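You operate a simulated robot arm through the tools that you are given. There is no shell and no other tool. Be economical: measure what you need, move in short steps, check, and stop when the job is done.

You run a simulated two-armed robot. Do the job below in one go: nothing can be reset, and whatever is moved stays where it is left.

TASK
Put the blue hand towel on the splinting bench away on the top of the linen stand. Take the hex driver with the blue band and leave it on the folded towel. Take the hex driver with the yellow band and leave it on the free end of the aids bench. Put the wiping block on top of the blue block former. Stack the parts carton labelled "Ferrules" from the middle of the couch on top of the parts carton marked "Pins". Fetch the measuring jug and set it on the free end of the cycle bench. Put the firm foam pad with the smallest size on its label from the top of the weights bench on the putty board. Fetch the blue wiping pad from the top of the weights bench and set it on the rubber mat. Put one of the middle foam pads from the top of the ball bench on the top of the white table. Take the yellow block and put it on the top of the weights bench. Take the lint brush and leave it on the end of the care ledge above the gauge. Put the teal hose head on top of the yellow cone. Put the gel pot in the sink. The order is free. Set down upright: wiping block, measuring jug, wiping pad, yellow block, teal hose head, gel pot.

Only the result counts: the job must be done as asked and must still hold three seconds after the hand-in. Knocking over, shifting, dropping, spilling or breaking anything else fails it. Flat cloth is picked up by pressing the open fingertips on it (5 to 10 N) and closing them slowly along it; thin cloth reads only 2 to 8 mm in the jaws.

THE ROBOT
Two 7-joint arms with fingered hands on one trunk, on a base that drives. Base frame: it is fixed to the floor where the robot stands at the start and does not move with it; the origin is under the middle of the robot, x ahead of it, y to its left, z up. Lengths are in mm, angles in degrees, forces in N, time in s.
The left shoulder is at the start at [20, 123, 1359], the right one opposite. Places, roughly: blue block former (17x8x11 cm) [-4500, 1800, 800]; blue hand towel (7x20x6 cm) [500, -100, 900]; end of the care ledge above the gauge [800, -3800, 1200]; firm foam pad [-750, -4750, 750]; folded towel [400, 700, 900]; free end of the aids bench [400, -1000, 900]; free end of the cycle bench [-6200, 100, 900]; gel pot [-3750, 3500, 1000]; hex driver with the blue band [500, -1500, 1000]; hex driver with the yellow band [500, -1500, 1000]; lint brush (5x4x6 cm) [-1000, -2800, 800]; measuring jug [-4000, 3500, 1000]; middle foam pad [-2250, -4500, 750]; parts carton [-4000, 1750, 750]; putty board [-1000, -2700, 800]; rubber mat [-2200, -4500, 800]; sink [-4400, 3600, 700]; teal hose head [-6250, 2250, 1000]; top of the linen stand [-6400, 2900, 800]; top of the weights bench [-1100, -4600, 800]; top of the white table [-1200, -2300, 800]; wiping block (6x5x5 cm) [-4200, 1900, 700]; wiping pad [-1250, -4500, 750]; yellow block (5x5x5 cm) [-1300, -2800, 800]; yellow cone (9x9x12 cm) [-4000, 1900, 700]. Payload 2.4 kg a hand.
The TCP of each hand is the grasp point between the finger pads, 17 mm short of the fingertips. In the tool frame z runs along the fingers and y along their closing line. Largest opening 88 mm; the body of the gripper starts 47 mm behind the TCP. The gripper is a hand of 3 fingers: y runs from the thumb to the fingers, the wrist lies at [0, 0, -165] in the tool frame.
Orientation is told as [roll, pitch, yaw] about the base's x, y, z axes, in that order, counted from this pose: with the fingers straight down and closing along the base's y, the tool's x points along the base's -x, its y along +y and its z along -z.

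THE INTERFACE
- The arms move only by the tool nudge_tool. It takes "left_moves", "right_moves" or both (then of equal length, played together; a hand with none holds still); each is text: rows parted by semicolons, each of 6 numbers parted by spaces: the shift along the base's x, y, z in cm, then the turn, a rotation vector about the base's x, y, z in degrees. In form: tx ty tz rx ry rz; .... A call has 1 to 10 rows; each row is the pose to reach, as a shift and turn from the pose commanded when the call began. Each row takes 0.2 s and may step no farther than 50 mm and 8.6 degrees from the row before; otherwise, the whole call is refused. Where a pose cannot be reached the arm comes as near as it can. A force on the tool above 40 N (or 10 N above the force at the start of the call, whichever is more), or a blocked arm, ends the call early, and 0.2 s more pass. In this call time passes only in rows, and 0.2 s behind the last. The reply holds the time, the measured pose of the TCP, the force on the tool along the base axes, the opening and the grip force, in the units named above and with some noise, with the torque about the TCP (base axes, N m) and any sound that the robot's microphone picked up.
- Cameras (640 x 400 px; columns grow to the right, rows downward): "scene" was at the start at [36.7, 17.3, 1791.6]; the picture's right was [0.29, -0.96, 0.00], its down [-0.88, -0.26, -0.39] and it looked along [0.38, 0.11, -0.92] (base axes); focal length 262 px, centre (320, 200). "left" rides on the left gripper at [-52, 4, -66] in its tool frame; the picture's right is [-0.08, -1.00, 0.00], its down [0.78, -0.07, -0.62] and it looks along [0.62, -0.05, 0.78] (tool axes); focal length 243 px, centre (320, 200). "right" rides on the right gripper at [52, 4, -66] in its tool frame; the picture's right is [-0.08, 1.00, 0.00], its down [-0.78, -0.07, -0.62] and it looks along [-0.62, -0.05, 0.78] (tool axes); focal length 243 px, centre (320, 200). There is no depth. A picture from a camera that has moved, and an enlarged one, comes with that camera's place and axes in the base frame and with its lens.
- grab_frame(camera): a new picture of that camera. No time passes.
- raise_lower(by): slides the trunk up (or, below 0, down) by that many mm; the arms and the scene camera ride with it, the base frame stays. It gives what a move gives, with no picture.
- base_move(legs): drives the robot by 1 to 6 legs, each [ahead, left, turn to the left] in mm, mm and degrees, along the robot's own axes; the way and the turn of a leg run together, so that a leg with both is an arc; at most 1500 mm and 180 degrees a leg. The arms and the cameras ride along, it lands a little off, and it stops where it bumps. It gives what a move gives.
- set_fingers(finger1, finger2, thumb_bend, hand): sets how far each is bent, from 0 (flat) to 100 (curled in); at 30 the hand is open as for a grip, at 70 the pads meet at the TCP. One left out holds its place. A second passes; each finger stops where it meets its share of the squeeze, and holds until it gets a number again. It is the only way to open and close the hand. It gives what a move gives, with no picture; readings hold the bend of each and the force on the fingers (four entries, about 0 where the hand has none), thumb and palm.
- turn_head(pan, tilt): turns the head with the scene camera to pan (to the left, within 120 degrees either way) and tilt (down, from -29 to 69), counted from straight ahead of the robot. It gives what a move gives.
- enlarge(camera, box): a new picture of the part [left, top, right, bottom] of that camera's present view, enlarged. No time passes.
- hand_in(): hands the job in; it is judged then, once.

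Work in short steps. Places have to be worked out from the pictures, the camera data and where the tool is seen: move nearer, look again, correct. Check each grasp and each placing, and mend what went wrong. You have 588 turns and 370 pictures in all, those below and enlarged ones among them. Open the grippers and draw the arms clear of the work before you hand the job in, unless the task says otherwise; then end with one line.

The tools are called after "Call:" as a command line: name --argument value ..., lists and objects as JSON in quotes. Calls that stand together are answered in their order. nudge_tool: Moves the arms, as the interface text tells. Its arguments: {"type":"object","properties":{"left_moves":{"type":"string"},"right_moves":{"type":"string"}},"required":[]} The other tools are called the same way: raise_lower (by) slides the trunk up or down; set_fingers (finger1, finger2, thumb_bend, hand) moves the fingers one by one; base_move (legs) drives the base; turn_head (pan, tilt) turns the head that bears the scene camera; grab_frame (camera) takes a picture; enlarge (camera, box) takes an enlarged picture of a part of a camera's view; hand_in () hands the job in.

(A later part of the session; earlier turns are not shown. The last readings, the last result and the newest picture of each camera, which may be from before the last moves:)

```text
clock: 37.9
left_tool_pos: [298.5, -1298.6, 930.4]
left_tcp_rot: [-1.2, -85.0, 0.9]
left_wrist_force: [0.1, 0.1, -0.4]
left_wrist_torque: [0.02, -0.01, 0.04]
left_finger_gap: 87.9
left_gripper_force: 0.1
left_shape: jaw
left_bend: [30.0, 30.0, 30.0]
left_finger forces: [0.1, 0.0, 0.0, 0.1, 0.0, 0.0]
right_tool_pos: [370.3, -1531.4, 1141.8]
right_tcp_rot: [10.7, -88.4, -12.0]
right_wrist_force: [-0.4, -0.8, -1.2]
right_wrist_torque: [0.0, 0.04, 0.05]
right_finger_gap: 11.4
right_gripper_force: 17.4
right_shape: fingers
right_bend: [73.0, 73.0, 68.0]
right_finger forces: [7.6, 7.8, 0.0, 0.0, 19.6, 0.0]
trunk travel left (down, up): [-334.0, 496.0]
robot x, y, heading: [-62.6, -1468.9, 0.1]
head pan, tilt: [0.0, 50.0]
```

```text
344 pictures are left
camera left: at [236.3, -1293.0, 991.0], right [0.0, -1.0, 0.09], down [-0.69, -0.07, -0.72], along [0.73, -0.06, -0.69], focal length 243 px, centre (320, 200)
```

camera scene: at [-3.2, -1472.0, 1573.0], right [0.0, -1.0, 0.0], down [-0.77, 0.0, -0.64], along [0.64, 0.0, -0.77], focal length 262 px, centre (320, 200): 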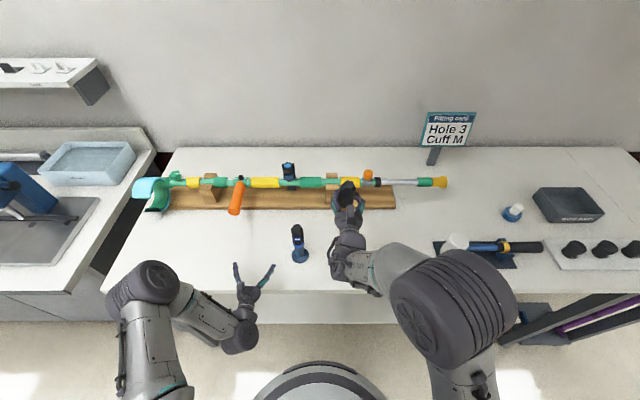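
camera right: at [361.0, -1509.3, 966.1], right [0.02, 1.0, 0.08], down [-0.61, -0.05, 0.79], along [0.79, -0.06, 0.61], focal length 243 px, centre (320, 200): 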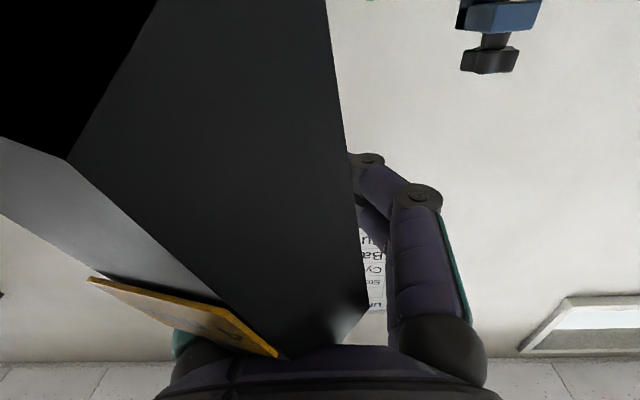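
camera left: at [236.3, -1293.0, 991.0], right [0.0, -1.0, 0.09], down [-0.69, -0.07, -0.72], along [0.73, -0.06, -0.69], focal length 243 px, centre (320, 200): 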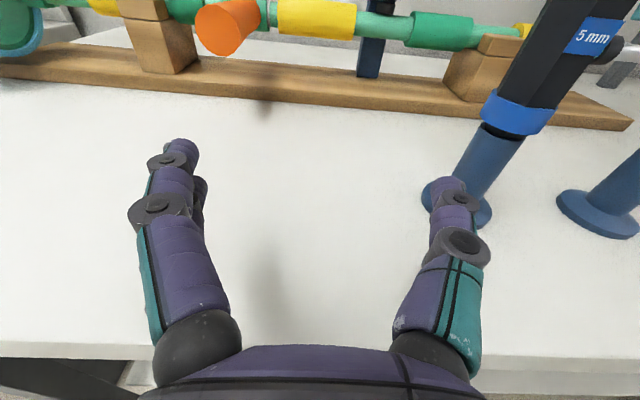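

Yellow is held clear. Now back off, bring the left hand in line with the blue driver (y≈-1411) at z 970.

Call:
base_move --legs '[[-100, 0, 0]]'

Call:
nudge_tool --left_moves "1 -3 1 0 -3.6 0; 2 -6 2 0 -3.6 0; 4 -9 3 0 -3.6 0; 5 -11.2 4 0 -3.6 0"

Call:
grab_frame --camera "left"

Call:
enlarge --camera "scene" --box '[200, 190, 400, 315]'

```text
clock: 39.0
left_tool_pos: [196.9, -1298.4, 932.7]
left_tcp_rot: [-1.2, -85.0, 1.0]
left_wrist_force: [-0.7, -0.7, -0.1]
left_wrist_torque: [0.03, -0.01, 0.03]
left_finger_gap: 87.9
left_gripper_force: 0.1
left_shape: jaw
left_bend: [30.0, 30.0, 30.0]
left_finger forces: [0.0, 0.0, 0.0, 0.0, 0.0, 0.1]
right_tool_pos: [268.0, -1532.2, 1142.7]
right_tcp_rot: [10.8, -88.6, -12.5]
right_wrist_force: [-0.7, 0.2, -0.8]
right_wrist_torque: [-0.04, -0.01, -0.05]
right_finger_gap: 11.9
right_gripper_force: 17.8
right_shape: fingers
right_bend: [73.0, 73.0, 68.0]
right_finger forces: [7.7, 7.8, 0.1, 0.0, 19.6, 0.0]
trunk travel left (down, up): [-334.0, 496.0]
robot x, y, heading: [-160.3, -1468.5, 0.2]
head pan, tilt: [0.0, 50.0]
```

```text
clock: 40.0
left_tool_pos: [247.4, -1411.2, 970.0]
left_tcp_rot: [-2.7, -88.5, 2.5]
left_wrist_force: [0.4, -0.3, 0.4]
left_wrist_torque: [0.02, -0.01, 0.01]
left_finger_gap: 87.9
left_gripper_force: 0.1
left_shape: jaw
left_bend: [30.0, 30.0, 30.0]
left_finger forces: [0.1, 0.0, 0.0, 0.0, 0.0, 0.0]
right_tool_pos: [269.1, -1532.3, 1142.2]
right_tcp_rot: [10.9, -88.6, -12.4]
right_wrist_force: [0.0, 0.8, -0.3]
right_wrist_torque: [-0.01, 0.01, 0.04]
right_finger_gap: 11.4
right_gripper_force: 17.6
right_shape: fingers
right_bend: [73.0, 73.0, 68.0]
right_finger forces: [7.6, 7.8, 0.0, 0.0, 19.6, 0.1]
trunk travel left (down, up): [-334.0, 496.0]
robot x, y, heading: [-163.2, -1471.5, 0.2]
head pan, tilt: [0.0, 50.0]
```

```text
343 pictures are left
camera left: at [182.4, -1405.5, 1026.5], right [0.0, -1.0, 0.09], down [-0.64, -0.07, -0.76], along [0.77, -0.06, -0.64], focal length 243 px, centre (320, 200)
```

left: 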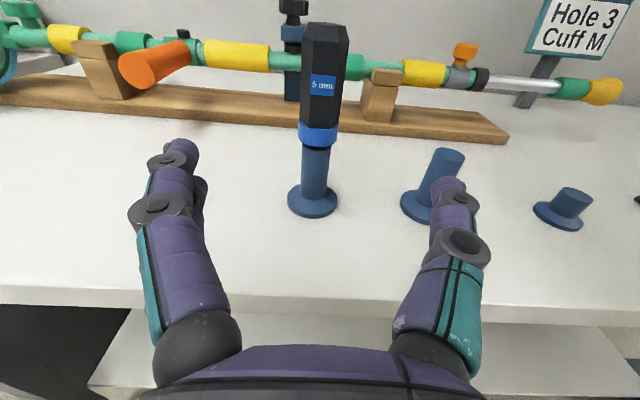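

```text
3.20 times, centred on (300, 252) of scene
camera zoom: at [-103.2, -1472.2, 1573.0], right [0.0, -1.0, 0.0], down [-0.77, 0.0, -0.64], along [0.64, 0.0, -0.77], focal length 840 px, centre (384, 32)
```

zoom: 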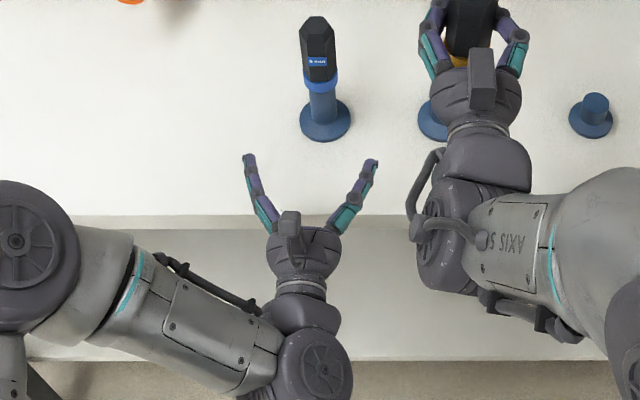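

Blue driver is centred in the left hand's view. Roll forward 122 mm and grip firmly.

Call:
base_move --legs '[[122, 0, 0]]'

Call:
set_fingers --hand "left" --finger1 90 --finger2 90 --thumb_bend 90

Call:
nudge_tool --left_moves "0 0 2 0 0 0; 0 0 5 0 0 0; 0 0 8 0 0 0; 0 0 11 0 0 0; 0 0 14 0 0 0; 0 0 17 0 0 0"

Call:
grab_frame --camera "scene"

Call:
grab_frame --camera "left"

```text
clock: 41.3
left_tool_pos: [370.9, -1411.9, 969.9]
left_tcp_rot: [-3.2, -88.4, 3.0]
left_wrist_force: [0.2, 0.7, -0.2]
left_wrist_torque: [0.0, 0.02, 0.0]
left_finger_gap: 87.9
left_gripper_force: 0.2
left_shape: jaw
left_bend: [30.0, 30.0, 30.0]
left_finger forces: [0.1, 0.1, 0.0, 0.0, 0.0, 0.0]
right_tool_pos: [393.7, -1532.4, 1141.6]
right_tcp_rot: [9.9, -88.4, -11.3]
right_wrist_force: [-0.3, -0.3, -0.5]
right_wrist_torque: [-0.02, -0.03, -0.01]
right_finger_gap: 11.7
right_gripper_force: 17.0
right_shape: fingers
right_bend: [73.0, 73.0, 68.0]
right_finger forces: [7.6, 7.8, 0.0, 0.1, 19.5, 0.0]
trunk travel left (down, up): [-334.0, 496.0]
robot x, y, heading: [-36.6, -1467.7, -0.3]
head pan, tilt: [0.0, 50.0]
```

```text
clock: 42.3
left_tool_pos: [370.2, -1411.7, 971.1]
left_tcp_rot: [-3.7, -88.6, 3.6]
left_wrist_force: [2.1, -1.1, 5.5]
left_wrist_torque: [-0.01, -0.05, -0.01]
left_finger_gap: 10.3
left_gripper_force: 17.9
left_shape: fingers
left_bend: [71.0, 70.0, 69.0]
left_finger forces: [8.5, 8.2, 0.0, 0.0, 19.8, 0.0]
right_tool_pos: [392.5, -1532.7, 1142.3]
right_tcp_rot: [10.8, -88.5, -12.3]
right_wrist_force: [-0.5, -0.7, -1.6]
right_wrist_torque: [0.0, 0.04, -0.01]
right_finger_gap: 11.8
right_gripper_force: 17.4
right_shape: fingers
right_bend: [73.0, 73.0, 68.0]
right_finger forces: [7.6, 7.7, 0.0, 0.0, 19.5, 0.1]
trunk travel left (down, up): [-334.0, 496.0]
robot x, y, heading: [-38.2, -1470.8, -0.4]
head pan, tilt: [0.0, 50.0]
```

```text
clock: 43.7
left_tool_pos: [371.0, -1411.4, 1139.5]
left_tcp_rot: [-3.9, -88.5, 3.7]
left_wrist_force: [-0.8, 0.0, -0.2]
left_wrist_torque: [0.02, 0.02, -0.02]
left_finger_gap: 9.6
left_gripper_force: 16.8
left_shape: fingers
left_bend: [72.0, 71.0, 69.0]
left_finger forces: [8.2, 8.0, 0.1, 0.0, 17.5, 0.0]
right_tool_pos: [392.5, -1532.9, 1143.1]
right_tcp_rot: [10.4, -88.5, -12.1]
right_wrist_force: [-0.3, 0.1, -2.1]
right_wrist_torque: [0.0, -0.04, 0.02]
right_finger_gap: 11.2
right_gripper_force: 17.1
right_shape: fingers
right_bend: [73.0, 73.0, 68.0]
right_finger forces: [7.5, 7.8, 0.1, 0.0, 19.5, 0.0]
trunk travel left (down, up): [-334.0, 496.0]
robot x, y, heading: [-37.6, -1470.5, -0.2]
head pan, tilt: [0.0, 50.0]
```

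```text
341 pictures are left
camera scene: at [19.1, -1472.1, 1573.0], right [0.0, -1.0, 0.0], down [-0.77, 0.0, -0.64], along [0.64, 0.0, -0.77], focal length 262 px, centre (320, 200)
```

scene: 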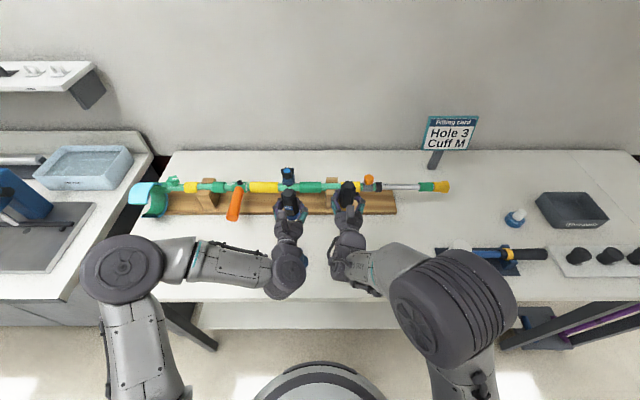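

```text
340 pictures are left
camera left: at [305.1, -1405.4, 1196.7], right [0.0, -1.0, 0.09], down [-0.64, -0.07, -0.76], along [0.77, -0.06, -0.64], focal length 243 px, centre (320, 200)
```

left: 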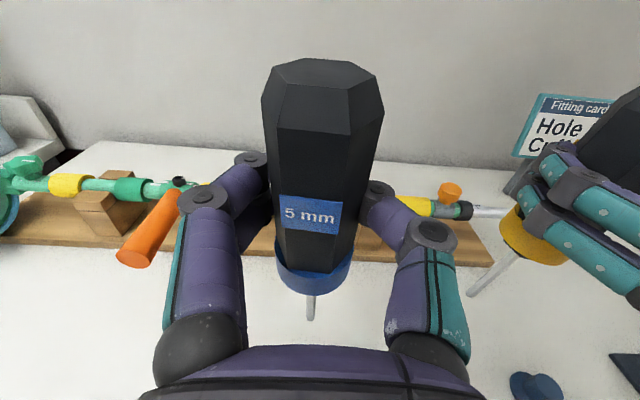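

Both drivers held securely. Back off and turn both tools to point down, so the drivers lie level (shafts pointing back toward me).

Call:
base_move --legs '[[-140, 0, 0]]'

Call:
nudge_tool --left_moves "-1 1 0 0 8.5 0; -2 2 0 0 17 0; -3 3 0 0 25.5 0; -4 4 0 0 34 0; -5 4 0 0 42.5 0; -6 4 0 0 51 0; -8 4 0 0 59.5 0; -10 4 0 0 68 0; -11 4 0 0 76.5 0; -12 4 0 0 85 0" --right_moves "-1 -1 0 0 8.5 0; -2 -2 0 0 17 0; -3 -3 0 0 25.5 0; -4 -3 0 0 34 0; -5 -3 0 0 42.5 0; -7 -3 0 0 51 0; -9 -3 0 0 59.5 0; -11 -3 0 0 68 0; -12 -3 0 0 76.5 0; -13 -3 0 0 85 0"

Call:
grab_frame --camera "scene"

```text
clock: 45.0
left_tool_pos: [229.3, -1411.0, 1139.5]
left_tcp_rot: [-3.5, -88.5, 3.3]
left_wrist_force: [0.0, -0.2, -1.5]
left_wrist_torque: [0.01, 0.02, -0.01]
left_finger_gap: 9.8
left_gripper_force: 16.6
left_shape: fingers
left_bend: [72.0, 71.0, 69.0]
left_finger forces: [8.1, 7.9, 0.1, 0.0, 17.6, 0.1]
right_tool_pos: [250.9, -1531.8, 1143.0]
right_tcp_rot: [10.8, -88.5, -12.4]
right_wrist_force: [0.2, -0.5, -0.5]
right_wrist_torque: [-0.01, -0.04, 0.01]
right_finger_gap: 11.3
right_gripper_force: 17.6
right_shape: fingers
right_bend: [73.0, 73.0, 68.0]
right_finger forces: [7.6, 7.8, 0.0, 0.0, 19.4, 0.1]
trunk travel left (down, up): [-334.0, 496.0]
robot x, y, heading: [-177.6, -1474.2, -0.1]
head pan, tilt: [0.0, 50.0]
```

```text
clock: 47.2
left_tool_pos: [110.6, -1371.5, 1140.3]
left_tcp_rot: [-0.3, -3.3, 0.1]
left_wrist_force: [0.5, -0.4, -0.4]
left_wrist_torque: [-0.01, 0.0, 0.0]
left_finger_gap: 9.4
left_gripper_force: 16.0
left_shape: fingers
left_bend: [72.0, 71.0, 71.0]
left_finger forces: [7.8, 7.5, 0.1, 0.1, 16.9, 0.0]
right_tool_pos: [121.7, -1561.9, 1142.7]
right_tcp_rot: [-1.4, -3.3, -0.3]
right_wrist_force: [0.9, -0.3, -0.8]
right_wrist_torque: [0.0, -0.01, 0.01]
right_finger_gap: 10.7
right_gripper_force: 16.9
right_shape: fingers
right_bend: [73.0, 74.0, 68.0]
right_finger forces: [7.3, 7.4, 0.0, 0.0, 18.5, 0.0]
trunk travel left (down, up): [-334.0, 496.0]
robot x, y, heading: [-180.8, -1471.5, -0.1]
head pan, tilt: [0.0, 50.0]
```

```text
339 pictures are left
camera scene: at [-120.8, -1472.0, 1572.9], right [0.0, -1.0, 0.0], down [-0.77, 0.0, -0.64], along [0.64, 0.0, -0.77], focal length 262 px, centre (320, 200)
```

scene: 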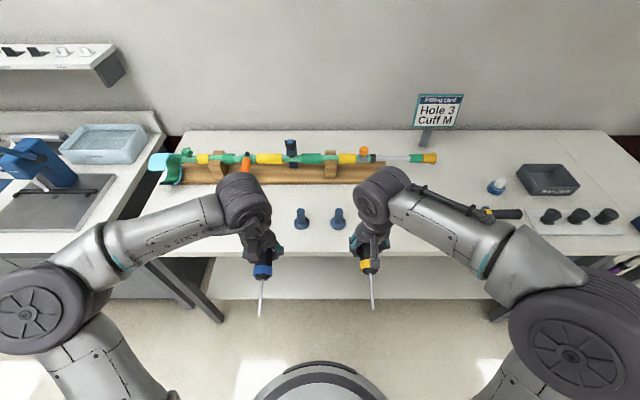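

Both drivers are level. Sidestep left to the free end of the aids bench and look.

Call:
base_move --legs '[[0, 540, 0]]'

Call:
grab_frame --camera "scene"

```text
clock: 50.3
left_tool_pos: [113.7, -836.0, 1140.3]
left_tcp_rot: [-0.3, -3.6, -0.2]
left_wrist_force: [0.7, 0.6, -0.8]
left_wrist_torque: [0.0, -0.01, 0.0]
left_finger_gap: 9.2
left_gripper_force: 16.7
left_shape: fingers
left_bend: [72.0, 71.0, 71.0]
left_finger forces: [7.7, 7.6, 0.0, 0.1, 17.0, 0.0]
right_tool_pos: [123.8, -1026.5, 1141.7]
right_tcp_rot: [-1.6, -3.5, -0.5]
right_wrist_force: [-0.5, 0.2, -1.3]
right_wrist_torque: [-0.02, 0.0, 0.02]
right_finger_gap: 10.7
right_gripper_force: 16.9
right_shape: fingers
right_bend: [73.0, 74.0, 68.0]
right_finger forces: [7.3, 7.3, 0.0, 0.0, 18.5, 0.0]
trunk travel left (down, up): [-334.0, 496.0]
robot x, y, heading: [-175.8, -934.4, -0.5]
head pan, tilt: [0.0, 50.0]
```

```text
338 pictures are left
camera scene: at [-119.1, -934.7, 1573.0], right [-0.01, -1.0, 0.0], down [-0.77, 0.0, -0.64], along [0.64, 0.0, -0.77], focal length 262 px, centre (320, 200)
```

scene: 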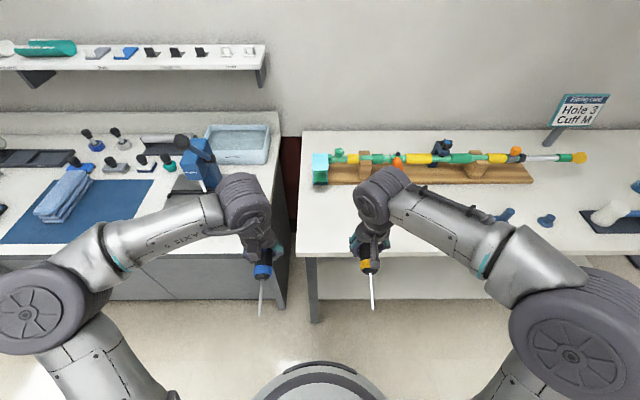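

Target spot about [425,-1020]. Roll forward ~195 mm and extend the right hand over the free bench end.

Call:
base_move --legs '[[195, 0, 0]]'

Call:
nudge_tool --right_moves "2 0 -4 0 3.4 0; 4 0 -8 0 3.4 0; 6 0 -12 0 3.4 0; 8 0 -16 0 3.4 0; 10 0 -20 0 3.4 0; 10.5 0 -23 0 3.4 0"

Call:
grab_frame --camera "scene"

Call:
grab_frame --camera "right"

```text
clock: 51.9
left_tool_pos: [309.2, -838.2, 1140.5]
left_tcp_rot: [-0.2, -3.4, -0.1]
left_wrist_force: [-0.5, -0.3, -1.8]
left_wrist_torque: [0.05, -0.01, 0.04]
left_finger_gap: 9.1
left_gripper_force: 15.9
left_shape: fingers
left_bend: [72.0, 71.0, 71.0]
left_finger forces: [7.8, 7.4, 0.0, 0.1, 16.9, 0.1]
right_tool_pos: [321.6, -1027.5, 1141.1]
right_tcp_rot: [-1.6, -3.5, -0.5]
right_wrist_force: [-0.6, 0.6, -1.0]
right_wrist_torque: [-0.01, 0.0, -0.03]
right_finger_gap: 10.5
right_gripper_force: 16.7
right_shape: fingers
right_bend: [73.0, 74.0, 68.0]
right_finger forces: [7.2, 7.5, 0.1, 0.1, 18.5, 0.0]
trunk travel left (down, up): [-334.0, 496.0]
robot x, y, heading: [20.5, -941.8, -0.3]
head pan, tilt: [0.0, 50.0]
```

```text
clock: 53.3
left_tool_pos: [308.5, -837.9, 1140.0]
left_tcp_rot: [-0.1, -3.4, -0.2]
left_wrist_force: [-0.3, -0.4, -1.2]
left_wrist_torque: [0.01, -0.01, 0.01]
left_finger_gap: 9.2
left_gripper_force: 15.9
left_shape: fingers
left_bend: [72.0, 71.0, 71.0]
left_finger forces: [7.7, 7.4, 0.0, 0.0, 16.7, 0.0]
right_tool_pos: [424.5, -1027.7, 911.1]
right_tcp_rot: [-1.6, -0.1, -0.6]
right_wrist_force: [-1.2, 0.0, -1.5]
right_wrist_torque: [0.0, -0.01, 0.01]
right_finger_gap: 10.0
right_gripper_force: 16.2
right_shape: fingers
right_bend: [73.0, 74.0, 68.0]
right_finger forces: [7.2, 7.1, 0.0, 0.0, 18.3, 0.0]
trunk travel left (down, up): [-334.0, 496.0]
robot x, y, heading: [21.1, -938.2, -0.4]
head pan, tilt: [0.0, 50.0]
```

```text
337 pictures are left
camera scene: at [77.1, -936.7, 1573.0], right [-0.01, -1.0, 0.0], down [-0.77, 0.01, -0.64], along [0.64, 0.0, -0.77], focal length 262 px, centre (320, 200)
```

scene: 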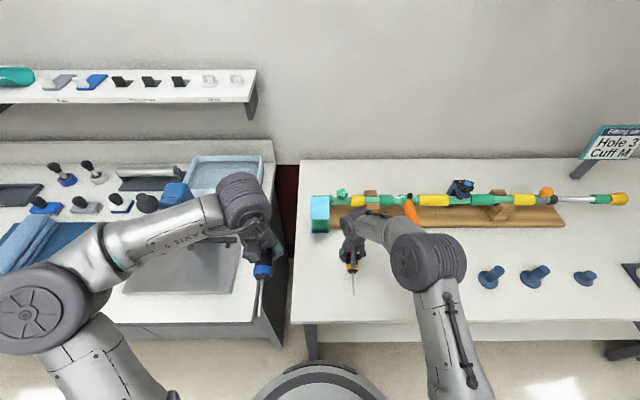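

```text
336 pictures are left
camera right: at [372.8, -1021.0, 976.2], right [0.1, 0.99, -0.03], down [0.78, -0.06, 0.62], along [0.62, -0.08, -0.78], focal length 243 px, centre (320, 200)
```

right: 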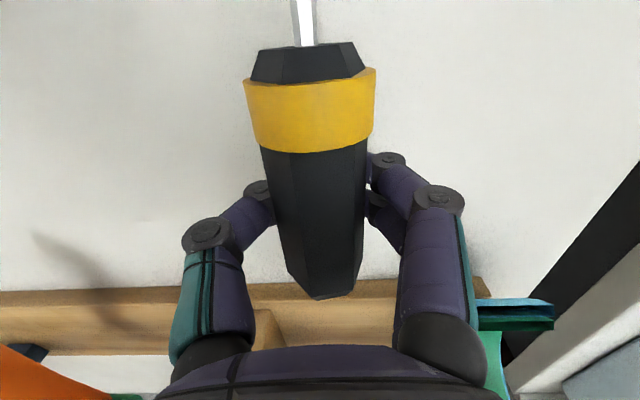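

Clear bench beneath. Lower in small steps until contact.

Call:
nudge_tool --right_moves "0 0 -1 0 0 0; 0 0 -2 0 0 0; 0 0 -2.5 0 0 0; 0 0 -3 0 0 0; 0 0 -3.5 0 0 0"

Call:
grab_frame --camera "right"

```text
clock: 54.5
left_tool_pos: [308.3, -838.2, 1141.2]
left_tcp_rot: [-0.2, -3.4, -0.4]
left_wrist_force: [-0.1, 0.9, -0.3]
left_wrist_torque: [0.0, -0.01, -0.02]
left_finger_gap: 9.2
left_gripper_force: 15.9
left_shape: fingers
left_bend: [72.0, 71.0, 71.0]
left_finger forces: [7.7, 7.6, 0.0, 0.0, 16.8, 0.0]
right_tool_pos: [425.0, -1029.0, 877.7]
right_tcp_rot: [-1.7, -0.3, -0.5]
right_wrist_force: [-0.2, -2.8, 9.1]
right_wrist_torque: [-0.17, 0.0, -0.01]
right_finger_gap: 9.2
right_gripper_force: 20.2
right_shape: fingers
right_bend: [73.0, 74.0, 71.0]
right_finger forces: [7.9, 6.7, 0.0, 0.0, 25.2, 0.0]
trunk travel left (down, up): [-334.0, 496.0]
robot x, y, heading: [20.5, -937.8, -0.4]
head pan, tilt: [0.0, 50.0]
```

```text
335 pictures are left
camera right: at [373.3, -1021.9, 942.4], right [0.1, 0.99, -0.03], down [0.78, -0.06, 0.63], along [0.62, -0.08, -0.78], focal length 243 px, centre (320, 200)
```

right: 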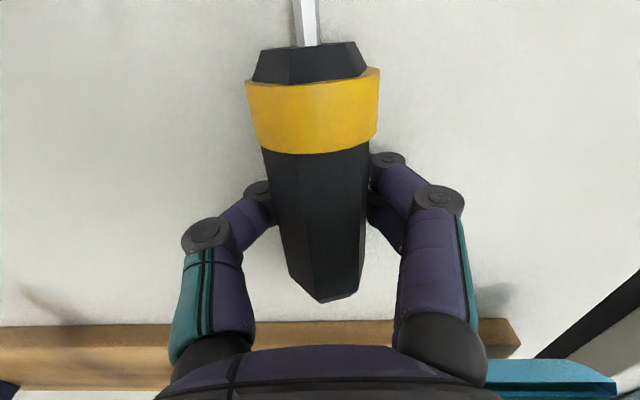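

Contact (9 N) at z 878. Release partially, then rise and open further.

Call:
set_fingers --hand "right" --finger1 52 --finger2 52 --thumb_bend 52

Call:
nudge_tool --right_moves "0 0 1 0 0 0; 0 0 2 0 0 0; 0 0 4 0 0 0; 0 0 8 0 0 0"

Call:
grab_frame --camera "right"

```text
clock: 55.2
left_tool_pos: [306.9, -838.1, 1141.1]
left_tcp_rot: [-0.3, -3.6, -0.2]
left_wrist_force: [0.3, 0.2, 0.0]
left_wrist_torque: [0.02, 0.03, 0.02]
left_finger_gap: 9.1
left_gripper_force: 16.2
left_shape: fingers
left_bend: [72.0, 71.0, 71.0]
left_finger forces: [7.8, 7.5, 0.0, 0.0, 16.7, 0.0]
right_tool_pos: [426.0, -1028.0, 881.5]
right_tcp_rot: [-1.6, -0.8, -0.6]
right_wrist_force: [-1.5, -1.2, 25.0]
right_wrist_torque: [-0.05, 0.09, 0.01]
right_finger_gap: 23.0
right_gripper_force: 13.1
right_shape: fingers
right_bend: [63.0, 62.0, 55.0]
right_finger forces: [8.7, 7.2, 0.1, 0.1, 9.2, 0.0]
trunk travel left (down, up): [-334.0, 496.0]
robot x, y, heading: [16.3, -936.1, -0.1]
head pan, tilt: [0.0, 50.0]
stopped (right hand): the force on the tool passed its limit (the readings are from after the stop); the commanded pose is now the measured one
```

```text
clock: 56.2
left_tool_pos: [309.0, -837.1, 1141.4]
left_tcp_rot: [-0.1, -3.5, -0.2]
left_wrist_force: [0.3, 0.6, -0.4]
left_wrist_torque: [-0.01, 0.01, 0.01]
left_finger_gap: 9.5
left_gripper_force: 16.0
left_shape: fingers
left_bend: [72.0, 71.0, 71.0]
left_finger forces: [7.7, 7.4, 0.1, 0.1, 16.8, 0.0]
right_tool_pos: [425.6, -1027.6, 959.0]
right_tcp_rot: [-1.5, -0.5, -0.6]
right_wrist_force: [0.6, -0.3, 0.4]
right_wrist_torque: [0.01, -0.01, 0.02]
right_finger_gap: 35.3
right_gripper_force: 0.1
right_shape: fingers
right_bend: [52.0, 52.0, 52.0]
right_finger forces: [0.1, 0.1, 0.0, 0.0, 0.1, 0.0]
trunk travel left (down, up): [-334.0, 496.0]
robot x, y, heading: [24.1, -932.9, -0.2]
head pan, tilt: [0.0, 50.0]
```

```text
334 pictures are left
camera right: at [374.6, -1020.9, 1024.2], right [0.1, 1.0, -0.03], down [0.77, -0.06, 0.63], along [0.62, -0.08, -0.78], focal length 243 px, centre (320, 200)
```

right: 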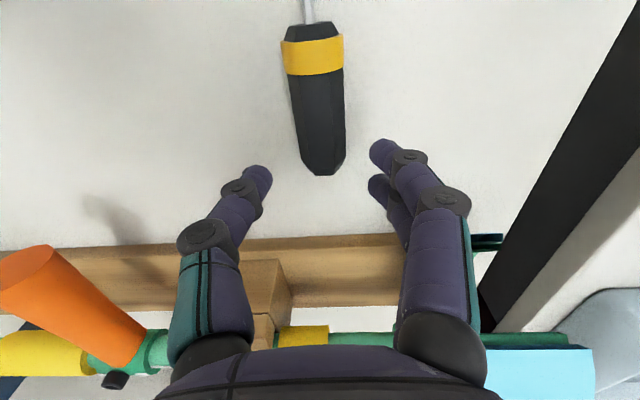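

Yellow driver is laid on the aids bench's free end. Now retreat and go to the folded towel at [400,700].

Call:
nudge_tool --right_moves "-2 0 4 0 0 0; -4 0 8 0 0 0; -6 0 12 0 0 0; -10 0 16 0 0 0; -13 0 18 0 0 0"

Call:
base_move --legs '[[-210, 0, 0], [0, 1500, 0]]'

Call:
turn_head --pan 0 --tilt 42

Call:
grab_frame --camera "scene"

```text
refused: row 4 steps farther than a row can; nothing moved
```

```text
clock: 64.8
left_tool_pos: [103.4, 656.6, 1141.3]
left_tcp_rot: [-0.1, -3.5, 0.3]
left_wrist_force: [-0.3, 0.5, -0.4]
left_wrist_torque: [0.0, 0.0, -0.01]
left_finger_gap: 9.1
left_gripper_force: 15.6
left_shape: fingers
left_bend: [72.0, 71.0, 71.0]
left_finger forces: [7.8, 7.6, 0.0, 0.0, 16.8, 0.0]
right_tool_pos: [223.2, 467.6, 959.6]
right_tcp_rot: [-1.6, -0.6, -0.2]
right_wrist_force: [0.7, 0.4, 0.3]
right_wrist_torque: [0.01, 0.03, -0.04]
right_finger_gap: 35.0
right_gripper_force: 0.1
right_shape: fingers
right_bend: [52.0, 52.0, 52.0]
right_finger forces: [0.0, 0.0, 0.0, 0.0, 0.1, 0.1]
trunk travel left (down, up): [-334.0, 496.0]
robot x, y, heading: [-188.7, 553.0, -0.0]
head pan, tilt: [0.0, 50.0]
```

```text
clock: 65.5
left_tool_pos: [103.5, 655.7, 1141.4]
left_tcp_rot: [-0.1, -3.4, 0.2]
left_wrist_force: [-0.6, -0.8, -0.7]
left_wrist_torque: [0.03, 0.0, -0.02]
left_finger_gap: 8.9
left_gripper_force: 16.0
left_shape: fingers
left_bend: [72.0, 71.0, 71.0]
left_finger forces: [7.6, 7.6, 0.0, 0.0, 16.8, 0.0]
right_tool_pos: [222.3, 466.8, 959.2]
right_tcp_rot: [-1.6, -0.5, -0.1]
right_wrist_force: [0.3, -0.4, 0.2]
right_wrist_torque: [-0.01, 0.02, 0.0]
right_finger_gap: 34.7
right_gripper_force: 0.1
right_shape: fingers
right_bend: [52.0, 52.0, 52.0]
right_finger forces: [0.0, 0.0, 0.1, 0.0, 0.0, 0.1]
trunk travel left (down, up): [-334.0, 496.0]
robot x, y, heading: [-185.0, 557.0, 0.1]
head pan, tilt: [0.0, 42.0]
```

```text
333 pictures are left
camera scene: at [-121.3, 555.1, 1584.2], right [0.0, -1.0, 0.0], down [-0.67, 0.0, -0.74], along [0.74, 0.0, -0.67], focal length 262 px, centre (320, 200)
```

scene: 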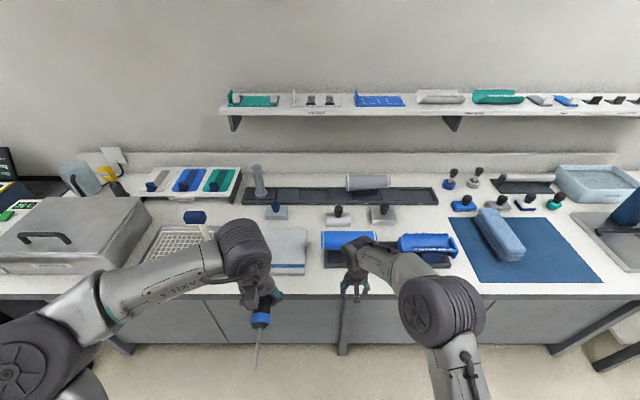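

The folded towel (pale with blue stripe) is at about [410,670]. Check with the left hand's camera.

Call:
grab_frame --camera "left"

Call:
enlarge --camera "scene" --box '[120, 180, 360, 330]'

```text
332 pictures are left
camera left: at [150.3, 662.1, 1211.5], right [0.09, -1.0, 0.01], down [-0.82, -0.07, 0.57], along [-0.57, -0.06, -0.82], focal length 243 px, centre (320, 200)
```

left: 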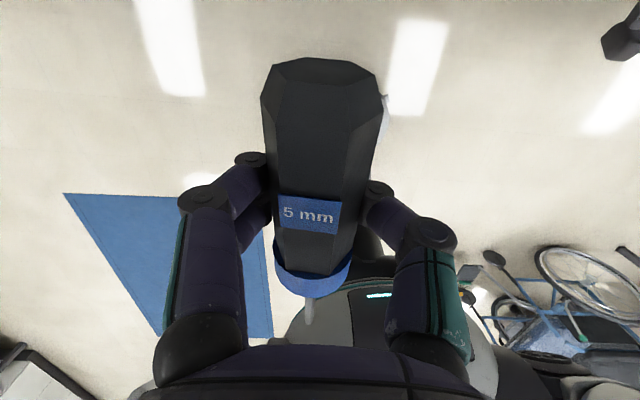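

```text
2.67 times, centred on (240, 255) of scene
camera zoom: at [-121.3, 555.1, 1584.2], right [0.0, -1.0, 0.0], down [-0.67, 0.0, -0.74], along [0.74, 0.0, -0.67], focal length 700 px, centre (533, 53)
```

zoom: 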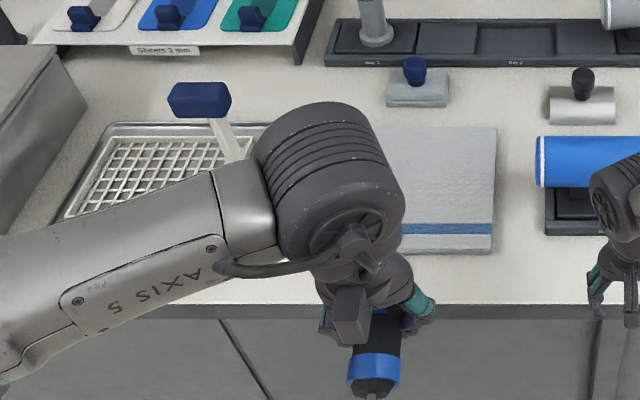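

The folded towel spans about x 334–517, right edge y≈600. First tuck the right hand up high, then approach.

Call:
nudge_tool --right_moves "-2 0 4 0 0 0; -4 0 8 0 0 0; -6 0 12 0 0 0; -8 0 16 0 0 0; -10 0 19 0 0 0"

Call:
base_move --legs '[[0, 27, 0], [232, 0, 0]]'

Call:
nudge_tool --left_moves "3 0 -2 0 3.4 0; 6 0 -5 0 3.4 0; 9 0 -9 0 3.4 0; 12 0 -13 0 3.4 0; 12 0 -17 0 3.4 0"

Call:
grab_frame --camera "scene"

Call:
grab_frame --camera "left"

```text
clock: 66.7
left_tool_pos: [102.9, 655.6, 1140.3]
left_tcp_rot: [-0.1, -3.4, 0.4]
left_wrist_force: [0.0, -0.7, -1.6]
left_wrist_torque: [-0.01, 0.02, 0.0]
left_finger_gap: 9.1
left_gripper_force: 15.9
left_shape: fingers
left_bend: [72.0, 71.0, 71.0]
left_finger forces: [7.7, 7.4, 0.0, 0.0, 16.7, 0.0]
right_tool_pos: [120.7, 466.9, 1149.9]
right_tcp_rot: [-1.5, -0.5, -0.2]
right_wrist_force: [0.0, -0.6, -0.3]
right_wrist_torque: [0.01, 0.01, 0.01]
right_finger_gap: 35.3
right_gripper_force: 0.1
right_shape: fingers
right_bend: [52.0, 52.0, 52.0]
right_finger forces: [0.0, 0.0, 0.0, 0.0, 0.1, 0.0]
trunk travel left (down, up): [-334.0, 496.0]
robot x, y, heading: [-189.0, 555.3, 0.1]
head pan, tilt: [0.0, 42.0]
```

```text
clock: 68.8
left_tool_pos: [335.8, 684.0, 1140.1]
left_tcp_rot: [-0.2, -3.4, 0.3]
left_wrist_force: [1.2, -0.4, 0.7]
left_wrist_torque: [0.02, 0.03, 0.0]
left_finger_gap: 9.2
left_gripper_force: 16.0
left_shape: fingers
left_bend: [72.0, 71.0, 71.0]
left_finger forces: [7.8, 7.5, 0.0, 0.0, 16.7, 0.1]
right_tool_pos: [355.1, 495.2, 1149.6]
right_tcp_rot: [-1.5, -0.5, -0.1]
right_wrist_force: [-0.1, 0.3, 0.3]
right_wrist_torque: [-0.01, 0.03, -0.04]
right_finger_gap: 35.1
right_gripper_force: 0.0
right_shape: fingers
right_bend: [52.0, 52.0, 52.0]
right_finger forces: [0.1, 0.0, 0.0, 0.0, 0.1, 0.0]
trunk travel left (down, up): [-334.0, 496.0]
robot x, y, heading: [49.2, 580.7, 0.5]
head pan, tilt: [0.0, 42.0]
```

```text
clock: 70.0
left_tool_pos: [455.5, 682.4, 969.3]
left_tcp_rot: [-0.2, -0.2, 0.2]
left_wrist_force: [-0.6, 0.3, -0.7]
left_wrist_torque: [-0.01, 0.01, 0.02]
left_finger_gap: 8.4
left_gripper_force: 15.6
left_shape: fingers
left_bend: [72.0, 71.0, 71.0]
left_finger forces: [7.7, 7.4, 0.1, 0.0, 16.4, 0.0]
right_tool_pos: [354.2, 495.3, 1149.0]
right_tcp_rot: [-1.5, -0.5, 0.0]
right_wrist_force: [0.6, 0.0, -0.1]
right_wrist_torque: [-0.04, -0.02, 0.01]
right_finger_gap: 35.2
right_gripper_force: 0.1
right_shape: fingers
right_bend: [52.0, 52.0, 52.0]
right_finger forces: [0.1, 0.0, 0.1, 0.0, 0.0, 0.0]
trunk travel left (down, up): [-334.0, 496.0]
robot x, y, heading: [45.8, 582.5, 0.1]
head pan, tilt: [0.0, 42.0]
```

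```text
330 pictures are left
camera scene: at [110.8, 582.8, 1584.2], right [0.0, -1.0, 0.0], down [-0.67, 0.0, -0.74], along [0.74, 0.0, -0.67], focal length 262 px, centre (320, 200)
```

scene: 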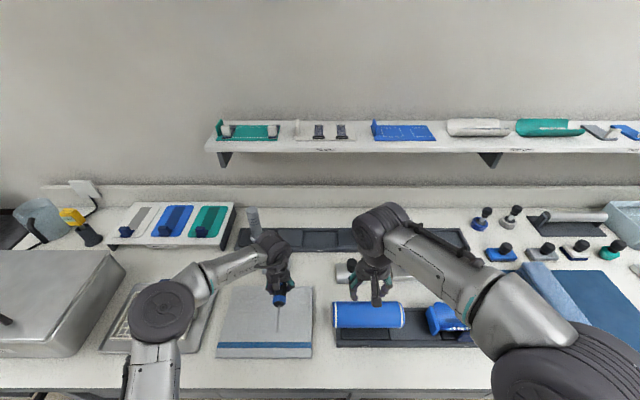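

```text
329 pictures are left
camera left: at [506.6, 689.1, 1038.2], right [0.09, -1.0, 0.0], down [-0.78, -0.07, 0.62], along [-0.62, -0.06, -0.78], focal length 243 px, centre (320, 200)
```

left: 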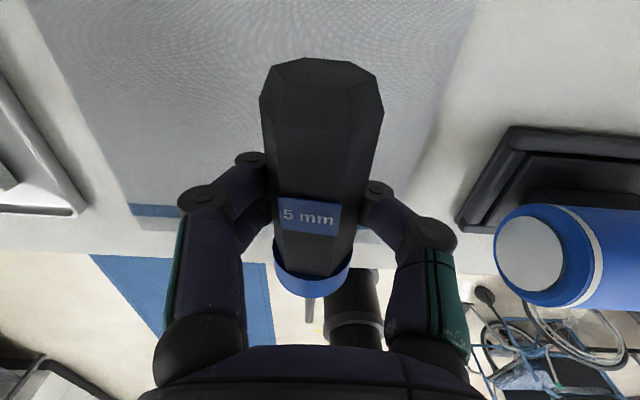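

Over the towel; shift 35 mm left to its middle and lower gently.

Call:
nudge_tool --left_moves "-0.3 1.5 -2 0 0 0; -0.3 3.5 -4 0 0 0; -0.3 3.5 -5 0 0 0; -0.3 3.5 -6 0 0 0"

Call:
grab_frame --camera "left"

```text
clock: 71.0
left_tool_pos: [451.9, 719.0, 909.4]
left_tcp_rot: [-0.2, -0.1, 0.3]
left_wrist_force: [-0.7, -0.1, -1.4]
left_wrist_torque: [-0.03, -0.02, -0.03]
left_finger_gap: 8.0
left_gripper_force: 15.4
left_shape: fingers
left_bend: [72.0, 71.0, 71.0]
left_finger forces: [7.5, 7.3, 0.0, 0.0, 16.2, 0.0]
right_tool_pos: [353.6, 495.4, 1148.9]
right_tcp_rot: [-1.5, -0.5, -0.1]
right_wrist_force: [-0.5, -0.1, 0.3]
right_wrist_torque: [0.02, -0.04, 0.01]
right_finger_gap: 35.3
right_gripper_force: 0.0
right_shape: fingers
right_bend: [52.0, 52.0, 52.0]
right_finger forces: [0.0, 0.1, 0.0, 0.0, 0.0, 0.0]
trunk travel left (down, up): [-334.0, 496.0]
robot x, y, heading: [47.6, 583.9, 0.2]
head pan, tilt: [0.0, 42.0]
```

```text
328 pictures are left
camera left: at [503.4, 725.4, 978.3], right [0.09, -1.0, 0.0], down [-0.78, -0.07, 0.62], along [-0.62, -0.06, -0.78], focal length 243 px, centre (320, 200)
```

left: 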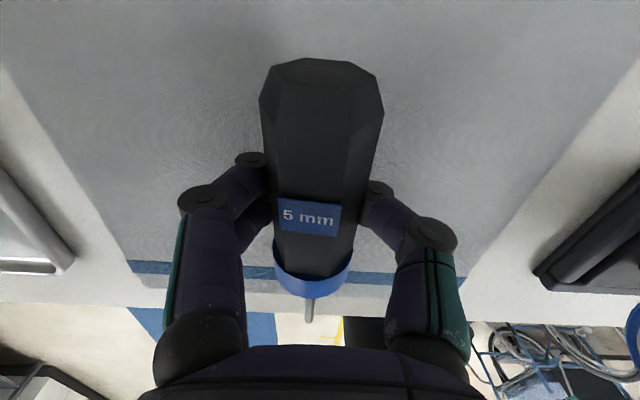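

Tip is ~18 mm inside the front edge; nudge 6 mm forward and lower to contact.

Call:
nudge_tool --left_moves "0.6 0 -1 0 0 0; 0.6 0 -1.5 0 0 0; 0.6 0 -2 0 0 0"

```text
clock: 71.8
left_tool_pos: [458.7, 719.2, 891.1]
left_tcp_rot: [-0.2, -0.4, 0.4]
left_wrist_force: [-0.5, 3.8, 12.7]
left_wrist_torque: [0.13, 0.07, 0.03]
left_finger_gap: 8.2
left_gripper_force: 23.3
left_shape: fingers
left_bend: [73.0, 73.0, 72.0]
left_finger forces: [11.0, 15.5, 0.0, 0.0, 19.5, 0.0]
right_tool_pos: [352.3, 495.1, 1150.6]
right_tcp_rot: [-1.5, -0.5, -0.1]
right_wrist_force: [-0.5, 0.3, -0.2]
right_wrist_torque: [0.02, 0.0, 0.03]
right_finger_gap: 35.3
right_gripper_force: 0.3
right_shape: fingers
right_bend: [52.0, 52.0, 52.0]
right_finger forces: [0.0, 0.0, 0.0, 0.1, 0.0, 0.0]
trunk travel left (down, up): [-334.0, 496.0]
robot x, y, heading: [49.1, 585.1, 0.4]
head pan, tilt: [0.0, 42.0]
```

Contact. Rise 3 mm to unload, release gently, then rise and open.

Call:
nudge_tool --left_moves "0 0 0.4 0 0 0"

Call:
set_fingers --hand "left" --finger1 60 --finger2 60 --thumb_bend 60

Call:
nudge_tool --left_moves "0 0 0.5 0 0 0; 0 0 1 0 0 0"

Call:
set_fingers --hand "left" --finger1 45 --finger2 45 --thumb_bend 45

Call:
nudge_tool --left_moves "0 0 3 0 0 0; 0 0 7 0 0 0; 0 0 11 0 0 0"

Call:
grab_frame --camera "left"

```text
clock: 72.2
left_tool_pos: [457.0, 717.1, 894.3]
left_tcp_rot: [-0.1, 0.0, 0.3]
left_wrist_force: [0.1, -0.1, -1.2]
left_wrist_torque: [0.0, 0.01, -0.02]
left_finger_gap: 8.2
left_gripper_force: 16.5
left_shape: fingers
left_bend: [73.0, 72.0, 71.0]
left_finger forces: [8.0, 7.8, 0.1, 0.1, 17.1, 0.0]
right_tool_pos: [354.9, 494.3, 1149.6]
right_tcp_rot: [-1.5, -0.5, -0.1]
right_wrist_force: [0.0, -0.7, 0.4]
right_wrist_torque: [0.0, -0.03, -0.01]
right_finger_gap: 35.0
right_gripper_force: 0.0
right_shape: fingers
right_bend: [52.0, 52.0, 52.0]
right_finger forces: [0.0, 0.0, 0.0, 0.0, 0.1, 0.0]
trunk travel left (down, up): [-334.0, 496.0]
robot x, y, heading: [44.9, 580.5, 0.4]
head pan, tilt: [0.0, 42.0]
```

```text
clock: 73.2
left_tool_pos: [457.6, 718.0, 894.3]
left_tcp_rot: [-0.2, -0.2, 0.2]
left_wrist_force: [0.4, -0.2, 8.6]
left_wrist_torque: [-0.01, -0.01, -0.02]
left_finger_gap: 15.6
left_gripper_force: 4.8
left_shape: fingers
left_bend: [62.0, 62.0, 61.0]
left_finger forces: [2.0, 3.3, 0.0, 0.0, 4.9, 0.1]
right_tool_pos: [353.3, 495.3, 1150.4]
right_tcp_rot: [-1.5, -0.4, -0.2]
right_wrist_force: [0.3, 0.3, 0.1]
right_wrist_torque: [-0.01, 0.01, -0.01]
right_finger_gap: 35.2
right_gripper_force: 0.1
right_shape: fingers
right_bend: [52.0, 52.0, 52.0]
right_finger forces: [0.1, 0.1, 0.0, 0.0, 0.0, 0.0]
trunk travel left (down, up): [-334.0, 496.0]
robot x, y, heading: [48.4, 583.6, 0.3]
head pan, tilt: [0.0, 42.0]
```

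```text
clock: 73.8
left_tool_pos: [458.1, 718.8, 903.5]
left_tcp_rot: [-0.2, 0.0, 0.3]
left_wrist_force: [-1.2, -0.6, -1.1]
left_wrist_torque: [0.03, -0.04, 0.02]
left_finger_gap: 18.5
left_gripper_force: 0.3
left_shape: fingers
left_bend: [60.0, 60.0, 60.0]
left_finger forces: [0.0, 0.3, 0.0, 0.0, 0.3, 0.0]
right_tool_pos: [353.4, 494.5, 1149.3]
right_tcp_rot: [-1.4, -0.6, -0.1]
right_wrist_force: [-1.7, -0.1, -0.5]
right_wrist_torque: [0.02, -0.01, -0.01]
right_finger_gap: 35.1
right_gripper_force: 0.0
right_shape: fingers
right_bend: [52.0, 52.0, 52.0]
right_finger forces: [0.1, 0.0, 0.1, 0.1, 0.0, 0.0]
trunk travel left (down, up): [-334.0, 496.0]
robot x, y, heading: [45.6, 580.7, 0.6]
head pan, tilt: [0.0, 42.0]
```

```text
clock: 74.8
left_tool_pos: [458.0, 718.3, 904.7]
left_tcp_rot: [-0.2, -0.1, 0.4]
left_wrist_force: [-0.7, -0.7, -0.2]
left_wrist_torque: [-0.01, 0.01, -0.01]
left_finger_gap: 50.7
left_gripper_force: 0.1
left_shape: fingers
left_bend: [45.0, 45.0, 45.0]
left_finger forces: [0.0, 0.0, 0.0, 0.0, 0.0, 0.1]
right_tool_pos: [354.2, 493.9, 1148.9]
right_tcp_rot: [-1.5, -0.5, -0.1]
right_wrist_force: [-0.6, 0.5, 0.1]
right_wrist_torque: [-0.03, 0.0, 0.02]
right_finger_gap: 35.3
right_gripper_force: 0.1
right_shape: fingers
right_bend: [52.0, 52.0, 52.0]
right_finger forces: [0.0, 0.1, 0.0, 0.0, 0.0, 0.0]
trunk travel left (down, up): [-334.0, 496.0]
robot x, y, heading: [47.7, 581.6, 0.2]
head pan, tilt: [0.0, 42.0]
```

```text
clock: 75.6
left_tool_pos: [456.7, 718.9, 1014.3]
left_tcp_rot: [-0.2, -0.1, 0.3]
left_wrist_force: [-0.5, -0.4, -0.7]
left_wrist_torque: [0.01, -0.01, 0.01]
left_finger_gap: 51.0
left_gripper_force: 0.1
left_shape: fingers
left_bend: [45.0, 45.0, 45.0]
left_finger forces: [0.0, 0.0, 0.1, 0.0, 0.1, 0.1]
right_tool_pos: [354.6, 493.9, 1149.3]
right_tcp_rot: [-1.5, -0.5, -0.1]
right_wrist_force: [0.2, 0.6, -0.2]
right_wrist_torque: [-0.02, 0.02, 0.01]
right_finger_gap: 35.0
right_gripper_force: 0.0
right_shape: fingers
right_bend: [52.0, 52.0, 52.0]
right_finger forces: [0.0, 0.0, 0.0, 0.0, 0.0, 0.0]
trunk travel left (down, up): [-334.0, 496.0]
robot x, y, heading: [46.7, 584.2, 0.3]
head pan, tilt: [0.0, 42.0]
```

```text
327 pictures are left
camera left: at [508.0, 725.0, 1082.9], right [0.09, -1.0, 0.0], down [-0.78, -0.07, 0.62], along [-0.62, -0.06, -0.78], focal length 243 px, centre (320, 200)
```

left: 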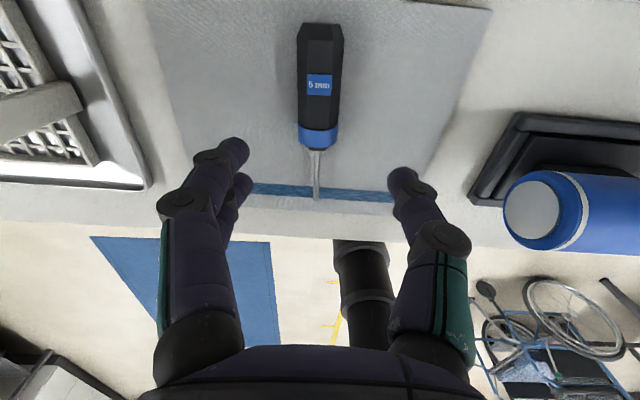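

Blue driver lies on the folded towel. Tuck the left hand, back off, and go to the blue hand towel.

Call:
nudge_tool --left_moves "-2 0 3 0 0 0; -5 0 6 0 0 0; -8 0 9 0 0 0; -11 0 12 0 0 0; -13 0 13 0 0 0"

Call:
set_fingers --hand "right" --finger1 30 --finger2 30 --thumb_bend 30

Call:
base_move --legs '[[-150, 0, 0], [0, -565, 0]]'

Call:
grab_frame --camera "right"

Call:
grab_frame --camera "scene"

```text
clock: 76.8
left_tool_pos: [327.7, 717.8, 1145.0]
left_tcp_rot: [-0.2, 0.0, 0.2]
left_wrist_force: [-0.4, 0.8, 0.2]
left_wrist_torque: [0.01, 0.0, -0.01]
left_finger_gap: 50.9
left_gripper_force: 0.0
left_shape: fingers
left_bend: [45.0, 45.0, 45.0]
left_finger forces: [0.0, 0.1, 0.0, 0.1, 0.1, 0.0]
right_tool_pos: [354.1, 494.6, 1149.3]
right_tcp_rot: [-1.4, -0.6, -0.1]
right_wrist_force: [-0.2, -0.9, -0.2]
right_wrist_torque: [0.01, 0.0, 0.0]
right_finger_gap: 35.3
right_gripper_force: 0.0
right_shape: fingers
right_bend: [52.0, 52.0, 52.0]
right_finger forces: [0.1, 0.0, 0.0, 0.0, 0.0, 0.0]
trunk travel left (down, up): [-334.0, 496.0]
robot x, y, heading: [44.6, 577.5, 0.3]
head pan, tilt: [0.0, 42.0]
```

```text
clock: 77.8
left_tool_pos: [328.5, 719.3, 1144.0]
left_tcp_rot: [-0.2, -0.1, 0.3]
left_wrist_force: [0.5, -0.5, 0.1]
left_wrist_torque: [-0.01, -0.02, 0.01]
left_finger_gap: 50.9
left_gripper_force: 0.0
left_shape: fingers
left_bend: [45.0, 45.0, 45.0]
left_finger forces: [0.0, 0.0, 0.0, 0.0, 0.0, 0.0]
right_tool_pos: [353.0, 494.4, 1149.2]
right_tcp_rot: [-1.5, -0.5, -0.1]
right_wrist_force: [0.2, 0.1, -0.1]
right_wrist_torque: [0.01, 0.0, -0.01]
right_finger_gap: 84.2
right_gripper_force: 0.2
right_shape: fingers
right_bend: [30.0, 30.0, 30.0]
right_finger forces: [0.1, 0.1, 0.0, 0.1, 0.0, 0.1]
trunk travel left (down, up): [-334.0, 496.0]
robot x, y, heading: [45.1, 579.7, -0.1]
head pan, tilt: [0.0, 42.0]
```

```text
clock: 82.1
left_tool_pos: [180.4, 150.4, 1143.4]
left_tcp_rot: [-0.3, -0.1, 0.3]
left_wrist_force: [-0.1, -0.6, 0.1]
left_wrist_torque: [-0.03, -0.01, -0.02]
left_finger_gap: 51.0
left_gripper_force: 0.0
left_shape: fingers
left_bend: [45.0, 45.0, 45.0]
left_finger forces: [0.1, 0.0, 0.0, 0.1, 0.0, 0.0]
right_tool_pos: [205.7, -75.4, 1149.6]
right_tcp_rot: [-1.6, -0.5, 0.1]
right_wrist_force: [-0.1, 0.1, 0.9]
right_wrist_torque: [0.02, -0.02, -0.03]
right_finger_gap: 84.0
right_gripper_force: 0.2
right_shape: fingers
right_bend: [30.0, 30.0, 30.0]
right_finger forces: [0.0, 0.0, 0.0, 0.0, 0.0, 0.0]
trunk travel left (down, up): [-334.0, 496.0]
robot x, y, heading: [-102.5, 10.8, 0.6]
head pan, tilt: [0.0, 42.0]
```

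```text
326 pictures are left
camera right: at [153.8, -68.6, 1214.0], right [0.08, 1.0, -0.03], down [0.78, -0.05, 0.63], along [0.63, -0.07, -0.78], focal length 243 px, centre (320, 200)
```

right: 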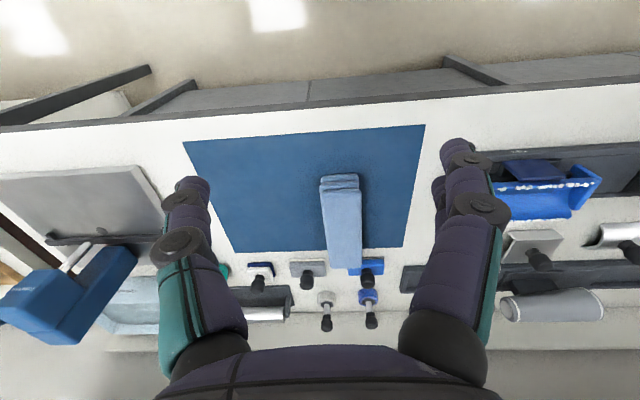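

```text
325 pictures are left
camera scene: at [-37.6, 12.3, 1584.2], right [0.0, -1.0, 0.0], down [-0.67, 0.0, -0.74], along [0.74, 0.0, -0.67], focal length 262 px, centre (320, 200)
```

scene: 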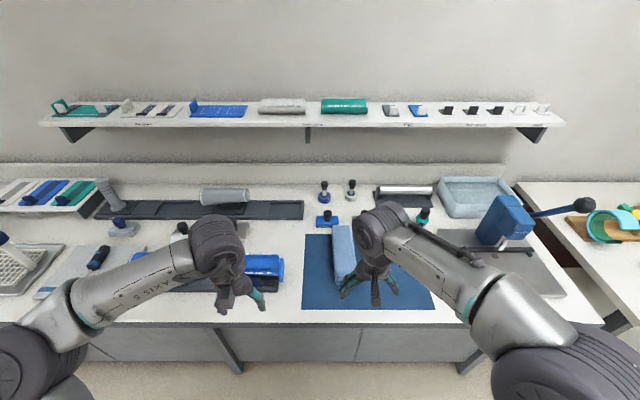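

Towel centred around [467,-60], along x. Roll forward and bring the right hand above it, then look.

Call:
base_move --legs '[[160, 0, 0]]'

Call:
nudge_tool --right_moves "3 0.5 -3 1.5 0 0; 6 1 -7 1.5 0 0; 9 1.5 -11 1.5 0 0; 10 1.5 -15 1.5 0 0"

Call:
grab_frame --camera "right"

```text
clock: 83.5
left_tool_pos: [343.0, 149.8, 1143.8]
left_tcp_rot: [-0.2, 0.0, 0.4]
left_wrist_force: [0.1, 0.2, 0.1]
left_wrist_torque: [0.0, 0.01, -0.02]
left_finger_gap: 50.9
left_gripper_force: 0.1
left_shape: fingers
left_bend: [45.0, 45.0, 45.0]
left_finger forces: [0.1, 0.1, 0.0, 0.1, 0.1, 0.0]
right_tool_pos: [367.7, -74.9, 1149.0]
right_tcp_rot: [-1.5, -0.4, -0.1]
right_wrist_force: [0.6, 0.6, -0.5]
right_wrist_torque: [0.01, 0.0, 0.06]
right_finger_gap: 83.8
right_gripper_force: 0.2
right_shape: fingers
right_bend: [30.0, 30.0, 30.0]
right_finger forces: [0.0, 0.0, 0.1, 0.0, 0.1, 0.0]
trunk travel left (down, up): [-334.0, 496.0]
robot x, y, heading: [59.5, 12.1, 0.2]
head pan, tilt: [0.0, 42.0]
```

```text
refused: row 2 steps farther than a row can; nothing moved
```

```text
324 pictures are left
camera right: at [316.3, -68.0, 1213.8], right [0.09, 1.0, -0.03], down [0.78, -0.05, 0.63], along [0.62, -0.07, -0.78], focal length 243 px, centre (320, 200)
```

right: 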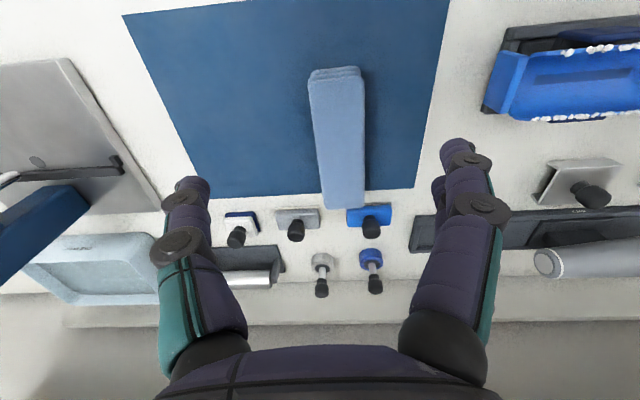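

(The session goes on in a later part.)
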